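You operate a simulated robot arm through the tools that you are given. There is no shell and no other tool. Be economical: measure what you need, move in short steps, check, and stop when the job is done.

You are at the controls of a simulated robot arm. One attempt, no reset.

Task
Take the white box from the top of the long desk and put it on the orange panel.

The check looks at the end state, three seconds after you hand in, the way a careful person would. Anything else that was tipped, shoved, dropped, spilled or broken makes it a failure.

Robot
A 6-joint arm with a two-finger parallel gripper, fixed in place. Base frame: the origin is at the foot of the arm, x ahead of it, y to its left, z up; the work surface is at about z = 0. Lengths are in mm, angles in rad, forces in N, time in s.
With the tool pointing down near the work surface it reaches from about 160 to 420 mm from the base axis. Its first joint turns from -1.152 to 1.152 rad. Payload 1.57 kg.
The TCP is the grasp point between the finger pads, 30 mm short of the fingertips. In the tool frame z runs along the fingers and y along their closing line. Largest opening 80 mm; finger width 17, thickness 12; the body of the gripper, 40 by 82 mm, starts 80 mm behind the TCP.
Orientation is that of the tool frame in the base frame, as a unit quaternion [x, y, z, w]. With the fingers straight down and closing along the base's y, the tool's x points along the base's -x, its y along +y and its z along -z.

Tools
- The arm moves only by the tool send_rows. Its argument "targets" is one flat list of numbers, 7 for each row, row after row: the turn, a rotation vector about the tool's x, y, z in rad, then the shift along the tool's x, y, z in m, then the opening, from 0 (shut) to 1 (fully open). In form: [wx, wy, wz, dx, dy, dz, jaw, wx, wy, wz, dx, dy, dz, jaw, ...]. A call has 1 to 8 rows; each row is the pose to reach, as a shift and turn from the pose commanded when the call began, along the tool's axes at that moment. Each row takes 0.2 s and may step no farther than 50 mm and 0.15 rad from the row before; otherwise, or with a gripper value out of range, the whole call is refused. A pose out of reach is approached as far as the arm can. The call stops where the force on the tool passes 40 N (or 10 N more than at its start, if that is more) or the arm is blocked; 0.2 s more then pass. The fingers move at their own pace (about 153 mm/s each) and stop on an object; they squeeze with about 26 N. The grip force told is the motor's: it shows also when the fingers shut on nothing. Time passes only in rows, and 0.2 s behind the last, so rows that repeat a pose let the fingers close. It gives the time, the measured TCP pose, the force on the tool (base axes), the opening and the grip force at its end, in the units of the frame above (readings bear some noise).
- Cameras (640 x 400 px; columns grow to the right, rows downward): "scene" is fixed at [60.8, -340.6, 413.9]; the picture's right is [0.71, -0.71, 0.00], its down [-0.47, -0.47, -0.75] and it looks along [0.53, 0.53, -0.66] (base axes); focal length 214 px, centre (320, 200). "wrist" rides on the gripper at [72, -7, -122] in the tool frame; the picture's right is [0.09, 1.00, 0.00], its down [-0.84, 0.08, -0.54] and it looks along [-0.54, 0.05, 0.84] (tool axes); focal length 238 px, centre (320, 200). There is no depth. A picture from a camera that has moved, and an enlarged one, comes with that camera's place and axes in the base frame and with its lens.
- capture(camera): a new picture of that camera. It takes no simulated time.
- enlarge(camera, box): a new picture of the part [left, top, right, bottom] of that camera's present view, enlarged. It takes no simulated time.
- job_done(): hands the job in; it is judged then, once.

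Work in short steps. Places have to be worked out from the pictures, the camera data and where the tool is seen: move nearer, look again, correct. Check each grasp and each placing, and mend what went wrong. You have 90 turns and 46 pictures in all, those below and enlarged ones among them. Open the gripper and draw the arm clear of the work before you hand the job in, unless the task says otherwise; then end with one line.

The tools are called after ">>>" as a command line: name --argument value ..., lists and objects as JSON in quotes. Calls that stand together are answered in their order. send_rows: Moves the arm, as the interface text tells. Its arguments: {"type":"object","properties":{"targets":{"type":"array"}},"required":["targets"]} The other tools are called the same way: capture (camera) takes a picture; enlarge (camera, box) takes an enlarged picture of a part of a camera's view; job_done () hands the job in.

At the start:

```text
clock: 0.0
tcp_pos: [201.1, -108.8, 279.2]
ee_rot: [0.0, 1.0, 0.0, 0.0]
force: [-0.8, -0.4, -0.7]
grip_width: 80.2
gripper_force: 0.1
```

scene: 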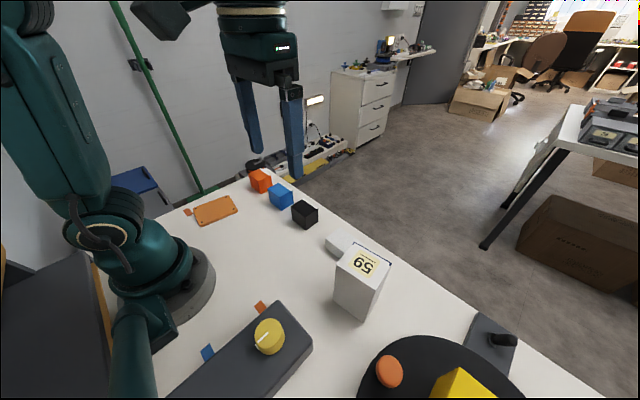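
wrist: 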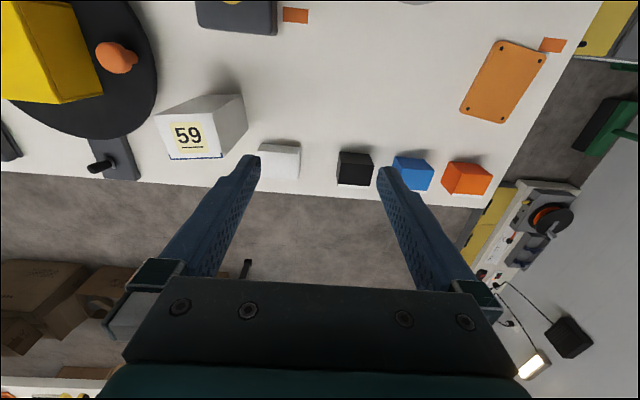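

I see a tall white box marked 59 and a small white block beside it. I enlarge both views to tell which one the task means.

>>> enlarge --camera "scene" --box '[160, 150, 420, 340]'

>>> enlarge --camera "wrist" --box '[140, 60, 580, 220]'

```text
2.11 times, centred on (290, 245) of scene
camera zoom: at [60.8, -340.6, 413.9], right [0.71, -0.71, 0.0], down [-0.47, -0.47, -0.75], along [0.53, 0.53, -0.66], focal length 452 px, centre (383, 105)
```

zoom: 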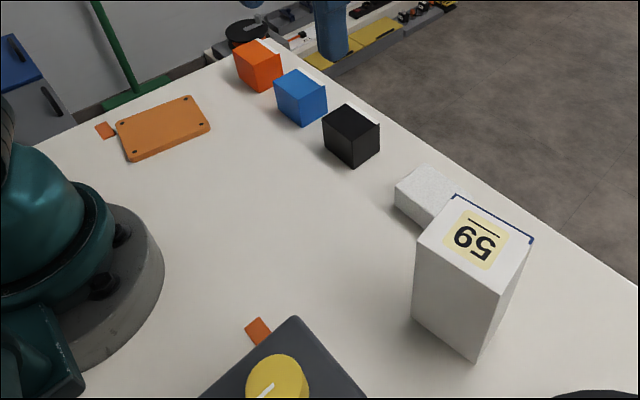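

```text
1.45 times, centred on (360, 140) of wrist
camera zoom: at [129.7, -116.1, 401.7], right [-0.09, 1.0, 0.0], down [0.84, 0.08, 0.54], along [0.54, 0.05, -0.84], focal length 347 px, centre (262, 287)
```

zoom: 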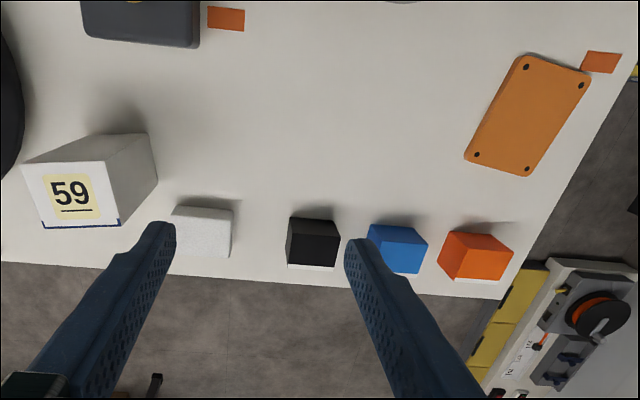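

The 59 box looks to be about 55×60×120 mm near (240,-265), and the small white block sits in the coloured row near (305,-160). Before choosing, I move sideways at height to view both whites more closely.

>>> send_rows --targets '[0, 0, 0, 0.02, -0.03, 0, 1, 0, 0, 0, 0.04, -0.06, 0, 1, 0, 0, 0, 0.06, -0.09, 0, 1, 0, 0, 0, 0.06, -0.09, 0, 1]'

>>> capture --camera "wrist"

>>> enlarge --camera "scene" --box '[280, 190, 420, 330]'

```text
clock: 1.0
tcp_pos: [141.5, -198.6, 278.4]
ee_rot: [0.001, 1.0, 0.0, 0.0]
force: [0.2, 0.8, 0.3]
grip_width: 79.9
gripper_force: 0.0
```

```text
41 pictures are left
camera wrist: at [69.4, -206.6, 400.4], right [-0.09, 1.0, 0.0], down [0.84, 0.08, 0.54], along [0.54, 0.05, -0.84], focal length 238 px, centre (320, 200)
```

wrist: 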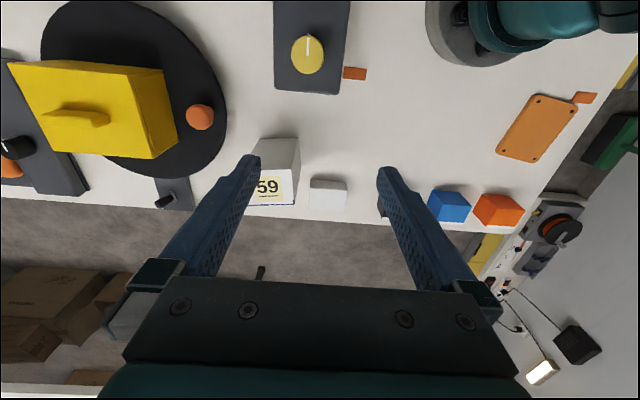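

```text
2.86 times, centred on (350, 260) of scene
camera zoom: at [60.8, -340.6, 413.9], right [0.71, -0.71, 0.0], down [-0.47, -0.47, -0.75], along [0.53, 0.53, -0.66], focal length 613 px, centre (234, 29)
```

zoom: 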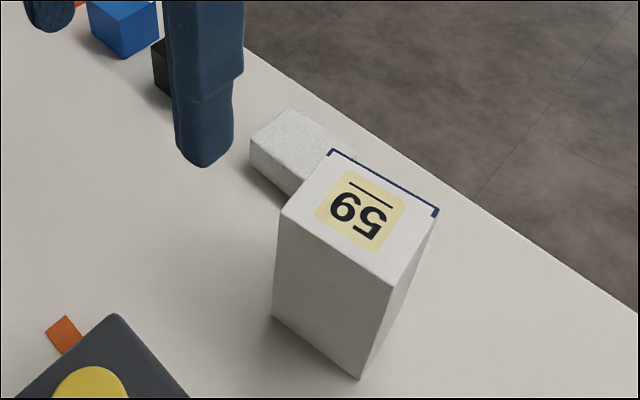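

The small white block is lower than the cubes and speckled, while the 59 box is a proper tall carton. I go over the row at a safe height to compare the shapes and surfaces closely.

>>> send_rows --targets '[0, 0, 0, -0.01, 0.045, 0, 1, 0, 0, 0, -0.02, 0.09, 0.01, 1, 0, 0, 0, -0.03, 0.11, 0.05, 1, 0, 0, 0, -0.04, 0.12, 0.09, 1, 0, 0, 0, -0.04, 0.12, 0.09, 1]'

>>> capture --camera "wrist"

>>> enlarge --camera "scene" --box '[230, 150, 400, 330]'

```text
clock: 2.2
tcp_pos: [180.1, -76.3, 188.6]
ee_rot: [0.0, 1.0, 0.0, 0.002]
force: [-0.6, 0.3, -0.1]
grip_width: 80.2
gripper_force: 0.0
```

```text
39 pictures are left
camera wrist: at [108.3, -84.4, 310.1], right [-0.09, 1.0, 0.0], down [0.84, 0.08, 0.54], along [0.54, 0.05, -0.84], focal length 238 px, centre (320, 200)
```

wrist: 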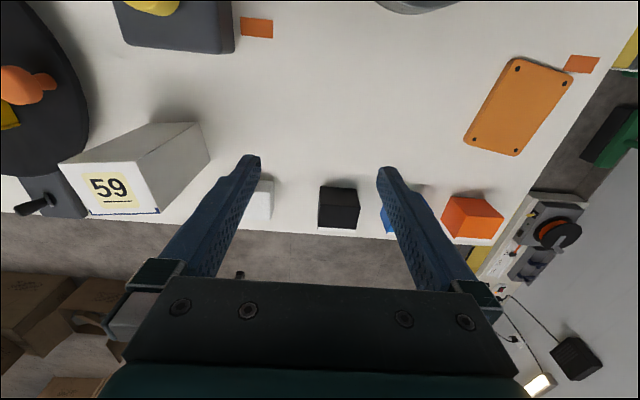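

```text
2.22 times, centred on (315, 240) of scene
camera zoom: at [60.8, -340.6, 413.9], right [0.71, -0.71, 0.0], down [-0.47, -0.47, -0.75], along [0.53, 0.53, -0.66], focal length 477 px, centre (331, 111)
```

zoom: 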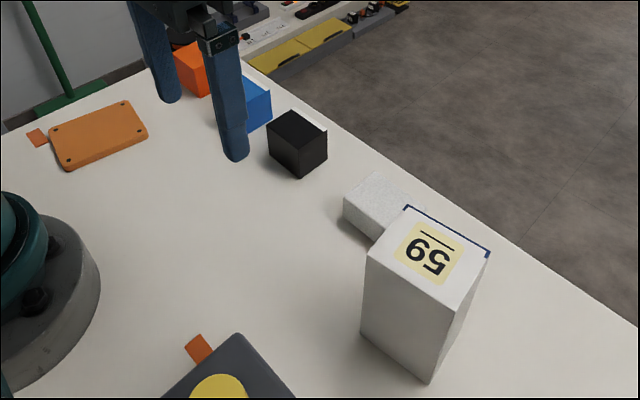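

The three cubes match each other and the small piece is a foam-like block, so the only real white box is the tall carton. I put it at about (236,-260), 51 × 64 mm, 125 mm high and yawed about 9°. I rise, go above it, and turn the closing line toward its short side.

>>> send_rows --targets '[0, 0, 0.14, -0.007, -0.01, -0.03, 1, 0, 0, 0.28, -0.014, -0.03, -0.05, 1, 0, 0, 0.42, -0.02, -0.06, -0.05, 1, 0, 0, 0.56, -0.028, -0.09, -0.05, 1, 0, 0, 0.7, -0.035, -0.12, -0.05, 1, 0, 0, 0.84, -0.042, -0.15, -0.05, 1, 0, 0, 0.98, -0.05, -0.17, -0.05, 1, 0, 0, 1.12, -0.056, -0.184, -0.05, 1]'

>>> send_rows --targets '[0, 0, 0.147, 0, 0, 0, 1, 0, 0, 0.294, 0, 0, 0, 1, 0, 0, 0.294, 0, 0, 0, 1]'

>>> capture --camera "wrist"

>>> capture --camera "scene"

```text
clock: 4.0
tcp_pos: [231.4, -257.6, 234.1]
ee_rot: [0.532, 0.847, 0.0, -0.001]
force: [0.5, 0.5, 0.3]
grip_width: 79.9
gripper_force: 0.0
out of reach, approached as far as the arm can: row 8
```

```text
clock: 4.8
tcp_pos: [232.5, -257.6, 235.4]
ee_rot: [0.65, 0.76, 0.0, 0.001]
force: [1.0, -0.9, 0.4]
grip_width: 79.8
gripper_force: 0.1
```

```text
37 pictures are left
camera wrist: at [214.4, -188.1, 357.8], right [0.97, 0.24, 0.0], down [0.2, -0.81, 0.54], along [0.13, -0.53, -0.84], focal length 238 px, centre (320, 200)
```

wrist: 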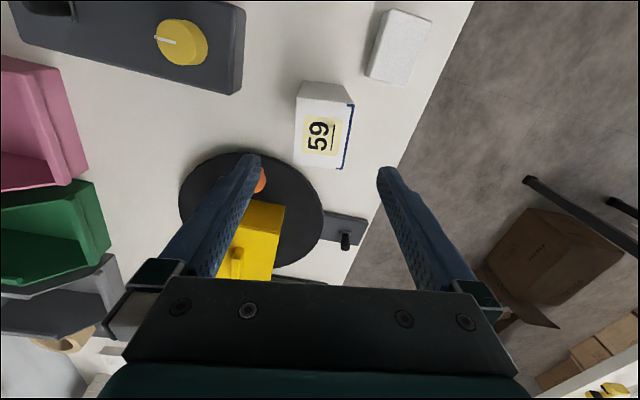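

```text
36 pictures are left
```

scene: 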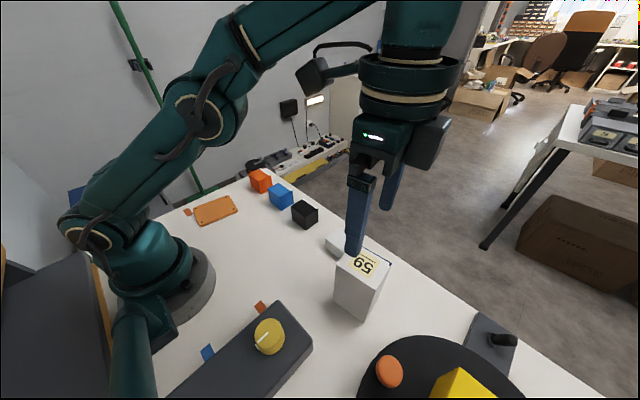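

The wrist view puts the box centre at (235,-261) with yaw about 9°, which agrees with the scene estimate. I descend until the tips are just above its top and check the pose there.

>>> send_rows --targets '[0, 0, 0, 0, 0, 0.03, 1, 0, 0, 0, 0, 0, 0.065, 1, 0, 0, 0, 0, 0, 0.065, 1]'

>>> capture --camera "wrist"

>>> enlarge --camera "scene" --box '[290, 180, 450, 340]'

```text
clock: 5.6
tcp_pos: [232.6, -258.4, 171.6]
ee_rot: [0.65, 0.76, 0.001, 0.001]
force: [0.2, 0.1, -0.2]
grip_width: 80.0
gripper_force: 0.1
```

```text
35 pictures are left
camera wrist: at [214.4, -189.0, 293.1], right [0.97, 0.25, 0.0], down [0.21, -0.81, 0.54], along [0.13, -0.53, -0.84], focal length 238 px, centre (320, 200)
```

wrist: 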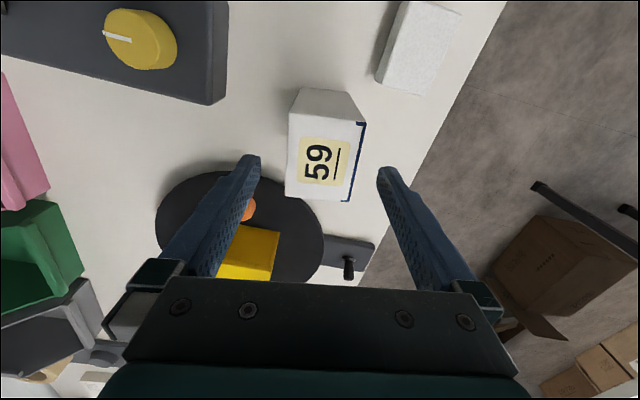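

```text
2.50 times, centred on (370, 260) of scene
camera zoom: at [60.8, -340.6, 413.9], right [0.71, -0.71, 0.0], down [-0.47, -0.47, -0.75], along [0.53, 0.53, -0.66], focal length 536 px, centre (195, 50)
```

zoom: 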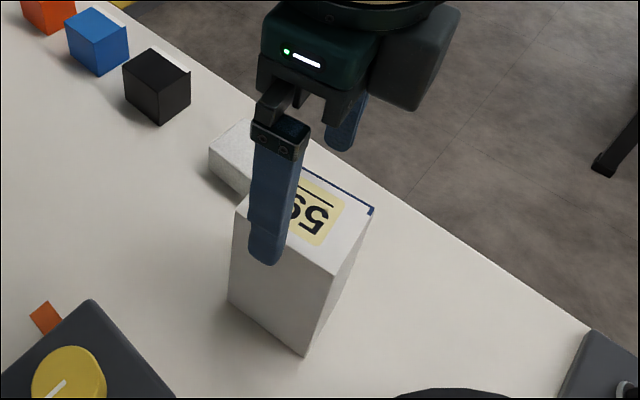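

The fingers straddle the box, with its centre at about (234,-262). I correct by a few millimetres and descend to z≈80.

>>> send_rows --targets '[0, 0, 0, -0.0038, 0.0008, 0.0, 1, 0, 0, 0, -0.0038, 0.0008, 0.02, 1, 0, 0, 0, -0.0038, 0.0008, 0.04, 1, 0, 0, 0, -0.0038, 0.0008, 0.06, 1, 0, 0, 0, -0.0038, 0.0008, 0.08, 1, 0, 0, 0, -0.0038, 0.0008, 0.09, 1]'

>>> capture --camera "wrist"

>>> capture --camera "scene"

```text
clock: 7.0
tcp_pos: [236.0, -261.6, 80.1]
ee_rot: [0.649, 0.761, 0.0, -0.001]
force: [-0.3, 0.3, -0.2]
grip_width: 80.0
gripper_force: 0.0
```

```text
33 pictures are left
camera wrist: at [217.1, -193.9, 202.8], right [0.97, 0.25, 0.0], down [0.21, -0.81, 0.54], along [0.13, -0.53, -0.84], focal length 238 px, centre (320, 200)
```

wrist: 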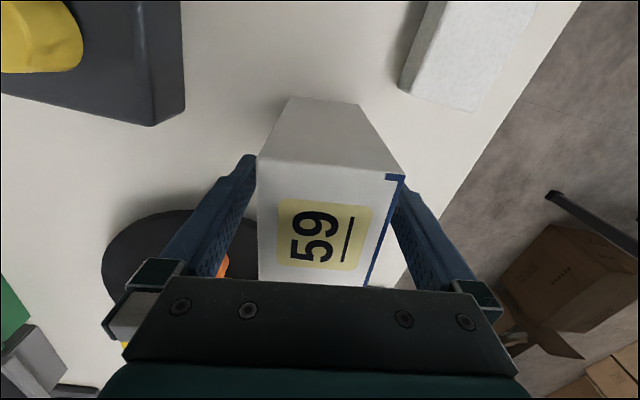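

```text
32 pictures are left
```

scene: 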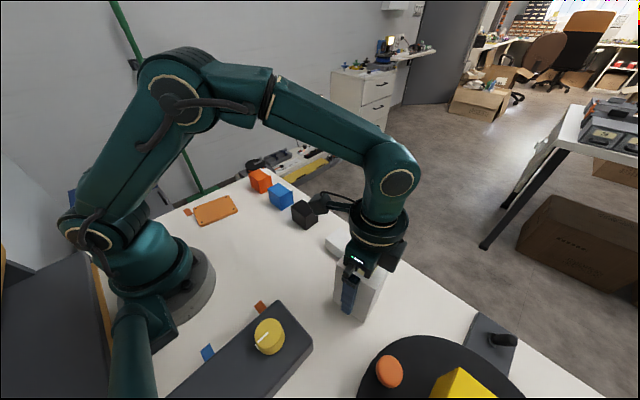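

The box stands between the fingers with clearance on both sides. I close on it.

>>> send_rows --targets '[0, 0, 0, 0, 0, 0, 0.7, 0, 0, 0, 0, 0, 0, 0.5, 0, 0, 0, 0, 0, 0, 0.4, 0, 0, 0, 0, 0, 0, 0.4]'

```text
clock: 8.0
tcp_pos: [235.6, -263.7, 81.8]
ee_rot: [0.65, 0.76, 0.0, 0.0]
force: [0.3, 0.5, 0.4]
grip_width: 55.3
gripper_force: 26.7
```

The fingers grip at 55 mm with 27 N. I lift slowly and read the load.

>>> send_rows --targets '[0, 0, 0, 0, 0, -0.005, 0.2, 0, 0, 0, 0, 0, -0.012, 0.2, 0, 0, 0, 0, 0, -0.025, 0.2, 0, 0, 0, 0, 0, -0.04, 0.2, 0, 0, 0, 0, 0, -0.04, 0.2]'

>>> capture --camera "scene"

>>> capture --camera "wrist"

```text
clock: 9.2
tcp_pos: [236.1, -262.3, 122.0]
ee_rot: [0.65, 0.76, 0.0, 0.0]
force: [-0.7, 0.9, -2.8]
grip_width: 55.2
gripper_force: 26.2
```

```text
31 pictures are left
```

scene: 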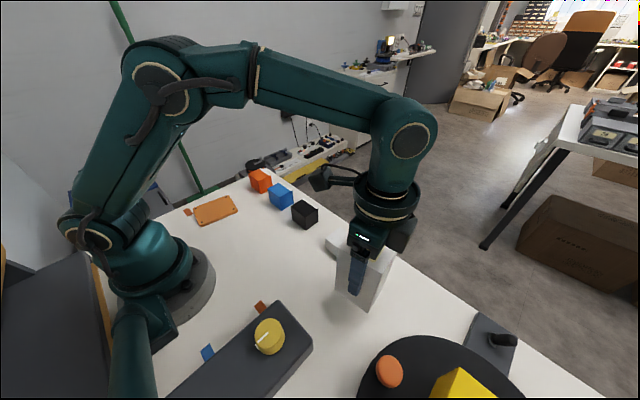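

```text
30 pictures are left
camera wrist: at [218.6, -194.0, 243.8], right [0.97, 0.25, 0.0], down [0.21, -0.81, 0.54], along [0.13, -0.53, -0.84], focal length 238 px, centre (320, 200)
```

wrist: 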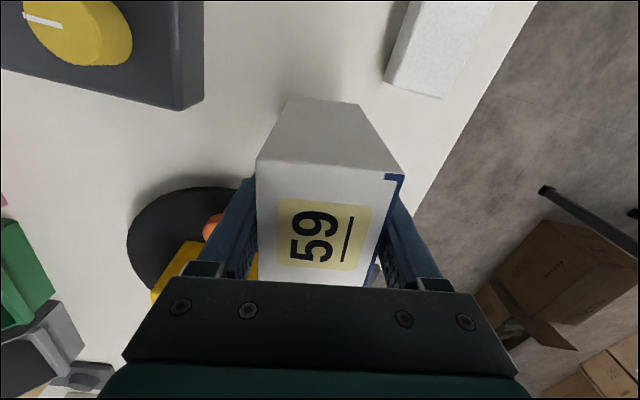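

It is held firmly, upright, and weighs only about 3 N. I raise it above the other items and swing toward the panel, turning gradually.

>>> send_rows --targets '[0, 0, 0, 0, 0, -0.04, 0.2, 0, 0, -0.14, 0.0395, 0.0062, -0.055, 0.2, 0, 0, -0.28, 0.0835, 0.0162, -0.055, 0.2, 0, 0, -0.42, 0.1277, 0.0252, -0.055, 0.2, 0, 0, -0.56, 0.1721, 0.0322, -0.055, 0.2, 0, 0, -0.7, 0.2169, 0.0373, -0.055, 0.2, 0, 0, -0.84, 0.2618, 0.0413, -0.055, 0.2, 0, 0, -0.98, 0.3029, 0.0377, -0.055, 0.2]'

>>> capture --camera "scene"

>>> capture --camera "wrist"

```text
clock: 11.0
tcp_pos: [222.4, 41.7, 177.7]
ee_rot: [0.215, 0.977, 0.0, -0.001]
force: [0.7, -1.0, -1.7]
grip_width: 55.2
gripper_force: 26.3
```

```text
29 pictures are left
```

scene: 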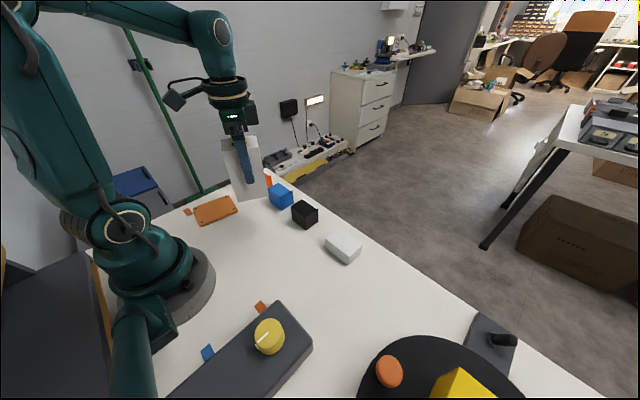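

```text
28 pictures are left
camera wrist: at [154.8, 65.2, 299.5], right [0.33, 0.94, 0.0], down [0.79, -0.28, 0.54], along [0.51, -0.18, -0.84], focal length 238 px, centre (320, 200)
```

wrist: 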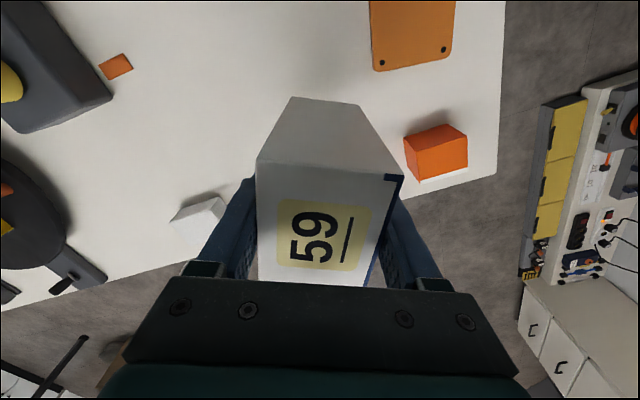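

Still upright. The panel centre works out at (157,163), long edge about -10.5° from x, from both cameras. I go above it at the same height and finish the turn.

>>> send_rows --targets '[0, 0, -0.06, 0.0275, 0.0207, 0, 0.2, 0, 0, -0.12, 0.0551, 0.0413, 0, 0.2, 0, 0, -0.19, 0.0826, 0.062, 0, 0.2, 0, 0, -0.25, 0.1102, 0.0827, 0, 0.2, 0, 0, -0.25, 0.1102, 0.0827, 0, 0.2]'

>>> capture --camera "scene"

>>> capture --camera "wrist"

```text
clock: 12.2
tcp_pos: [160.8, 162.9, 177.5]
ee_rot: [0.091, 0.996, 0.001, 0.001]
force: [0.7, -0.4, -1.9]
grip_width: 55.0
gripper_force: 26.3
```

```text
27 pictures are left
```

scene: 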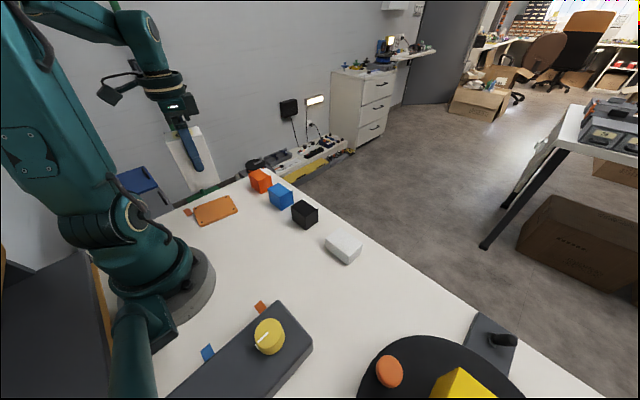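

```text
26 pictures are left
camera wrist: at [88.9, 168.5, 299.8], right [0.09, 1.0, 0.0], down [0.84, -0.08, 0.54], along [0.54, -0.05, -0.84], focal length 238 px, centre (320, 200)
```

wrist: 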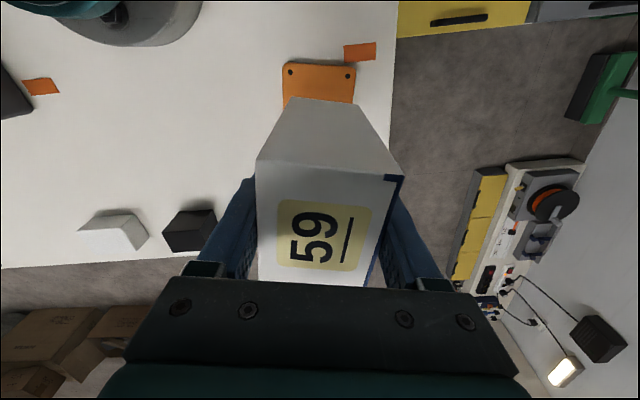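

The panel edges line up with the box and the centre is within a few millimetres. I lower most of the way.

>>> send_rows --targets '[0, 0, 0, 0.004, 0, 0.02, 0.2, 0, 0, 0, 0.004, 0, 0.045, 0.2, 0, 0, 0, 0.004, 0, 0.065, 0.2, 0, 0, 0, 0.004, 0, 0.075, 0.2, 0, 0, 0, 0.004, 0, 0.075, 0.2]'

>>> enlarge --camera "scene" --box '[140, 90, 300, 250]'

>>> capture --camera "wrist"

```text
clock: 13.4
tcp_pos: [156.5, 164.2, 103.1]
ee_rot: [0.092, 0.996, 0.0, 0.0]
force: [-0.5, 0.4, -1.6]
grip_width: 55.1
gripper_force: 26.3
```

```text
2.50 times, centred on (220, 170) of scene
camera zoom: at [60.8, -340.6, 413.9], right [0.71, -0.71, 0.0], down [-0.47, -0.47, -0.75], along [0.53, 0.53, -0.66], focal length 536 px, centre (570, 275)
```

zoom: 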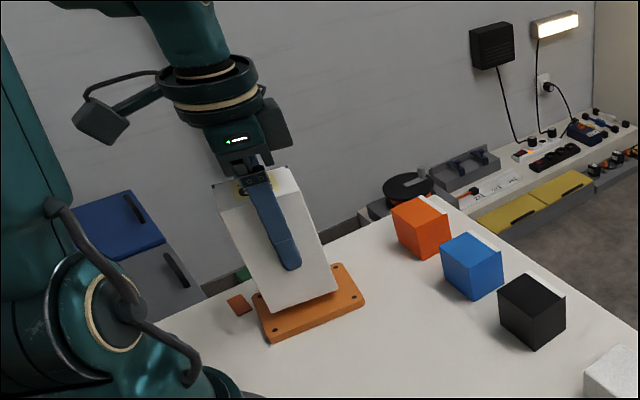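

```text
24 pictures are left
camera wrist: at [84.0, 170.7, 224.8], right [0.09, 1.0, 0.0], down [0.84, -0.08, 0.54], along [0.54, -0.05, -0.84], focal length 238 px, centre (320, 200)
```

wrist: 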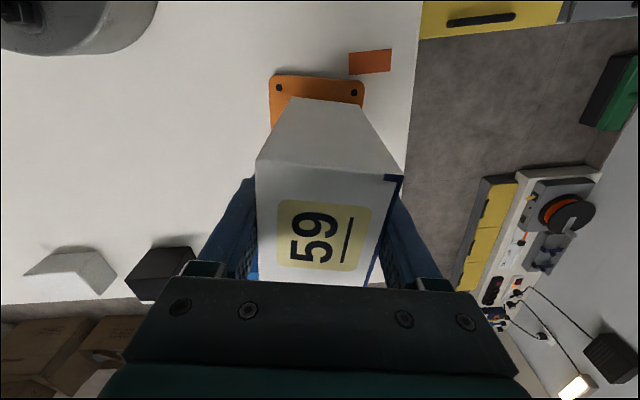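

The box hovers about 10 mm over the panel, slightly to the +y side, so I shift 6 mm toward -y. Then I lower in small steps to feel for contact.

>>> send_rows --targets '[0, 0, 0, 0, -0.006, 0, 0.2, 0, 0, 0, 0, -0.006, 0.004, 0.2, 0, 0, 0, 0, -0.006, 0.008, 0.2, 0, 0, 0, 0, -0.006, 0.008, 0.2]'

>>> enlarge --camera "scene" --box '[180, 150, 260, 240]'

```text
clock: 14.4
tcp_pos: [155.2, 159.4, 93.8]
ee_rot: [0.092, 0.996, 0.0, 0.0]
force: [-0.2, -0.1, -3.0]
grip_width: 55.2
gripper_force: 25.7
```

```text
4.44 times, centred on (220, 195) of scene
camera zoom: at [60.8, -340.6, 413.9], right [0.71, -0.71, 0.0], down [-0.47, -0.47, -0.75], along [0.53, 0.53, -0.66], focal length 953 px, centre (764, 222)
```

zoom: 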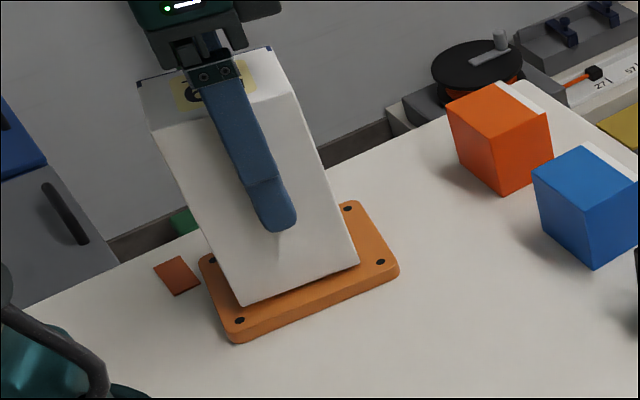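

Centred well, with no contact load yet. I keep lowering in 2 mm steps.

>>> send_rows --targets '[0, 0, 0, 0, 0, 0.002, 0.2, 0, 0, 0, 0, 0, 0.004, 0.2, 0, 0, 0, 0, 0, 0.004, 0.2]'

```text
clock: 15.2
tcp_pos: [153.8, 159.2, 90.2]
ee_rot: [0.091, 0.996, 0.0, 0.001]
force: [-0.2, -1.0, 4.1]
grip_width: 55.1
gripper_force: 26.1
```

The force went from -3 to +4 N, so the box rests on the panel. I open the fingers.

>>> send_rows --targets '[0, 0, 0, 0, 0, 0, 0.72, 0, 0, 0, 0, 0, 0, 0.8, 0, 0, 0, 0, 0, 0, 1.0, 0, 0, 0, 0, 0, 0, 1.0]'

>>> enlarge --camera "scene" --box '[180, 150, 260, 240]'

>>> capture --camera "wrist"

```text
clock: 16.2
tcp_pos: [155.7, 160.0, 89.9]
ee_rot: [0.092, 0.996, 0.0, 0.001]
force: [1.0, -0.6, -0.4]
grip_width: 80.0
gripper_force: 0.0
```

```text
4.44 times, centred on (220, 195) of scene
camera zoom: at [60.8, -340.6, 413.9], right [0.71, -0.71, 0.0], down [-0.47, -0.47, -0.75], along [0.53, 0.53, -0.66], focal length 953 px, centre (764, 222)
```

zoom: 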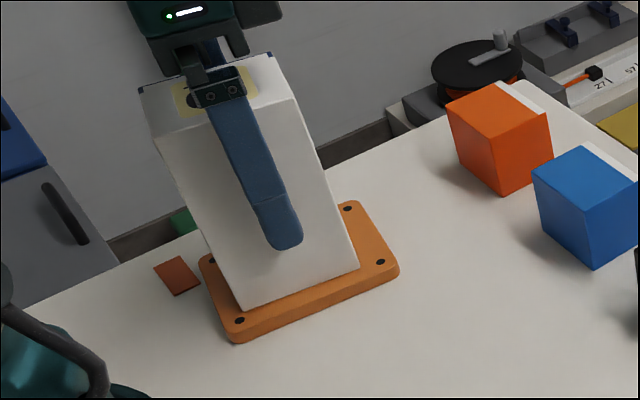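

```text
21 pictures are left
camera wrist: at [82.3, 164.9, 212.6], right [0.09, 1.0, 0.0], down [0.84, -0.08, 0.54], along [0.54, -0.05, -0.84], focal length 238 px, centre (320, 200)
```

wrist: 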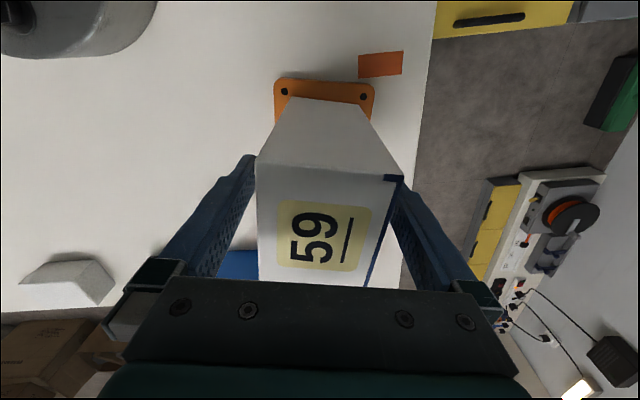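

The box stands on the panel and both fingers are free. I rise straight up and check.

>>> send_rows --targets '[0, 0, 0, 0, 0, -0.015, 1, 0, 0, 0, 0, 0, -0.035, 1, 0, 0, 0, 0, 0, -0.06, 1, 0, 0, 0, 0, 0, -0.09, 1, 0, 0, 0, 0, 0, -0.12, 1, 0, 0, 0, 0, 0, -0.12, 1]'

>>> send_rows --targets '[0, 0, 0, -0.02, -0.04, 0, 1, 0, 0, 0, -0.04, -0.08, 0, 1, 0, 0, 0, -0.06, -0.12, 0, 1, 0, 0, 0, -0.06, -0.12, 0, 1]'

>>> capture --camera "scene"

```text
clock: 17.6
tcp_pos: [152.7, 159.7, 209.5]
ee_rot: [0.091, 0.996, 0.0, 0.001]
force: [0.4, 0.9, -0.3]
grip_width: 80.0
gripper_force: 0.1
```

```text
clock: 18.6
tcp_pos: [191.7, 29.9, 210.1]
ee_rot: [0.091, 0.996, 0.0, -0.001]
force: [0.6, -0.2, 0.4]
grip_width: 80.3
gripper_force: 0.0
```

```text
20 pictures are left
```

scene: 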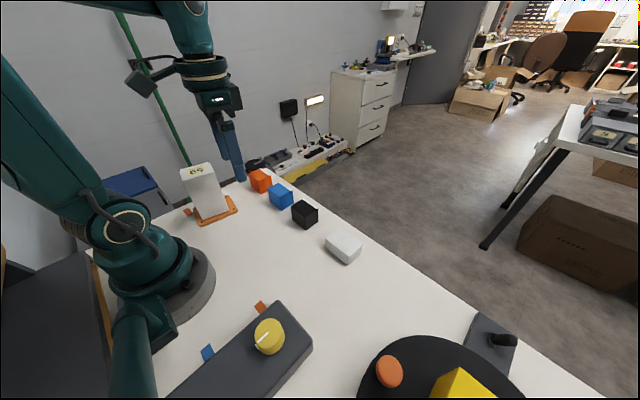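

The white box stands upright on the orange panel, nothing else has moved, and the arm is clear with the gripper open. I hand in.

>>> job_done

```text
The job is handed in.
```

I put the tall white box marked 59 upright on the orange panel and left the small white foam-like block where it was, since I took the carton to be the "white box" you meant.
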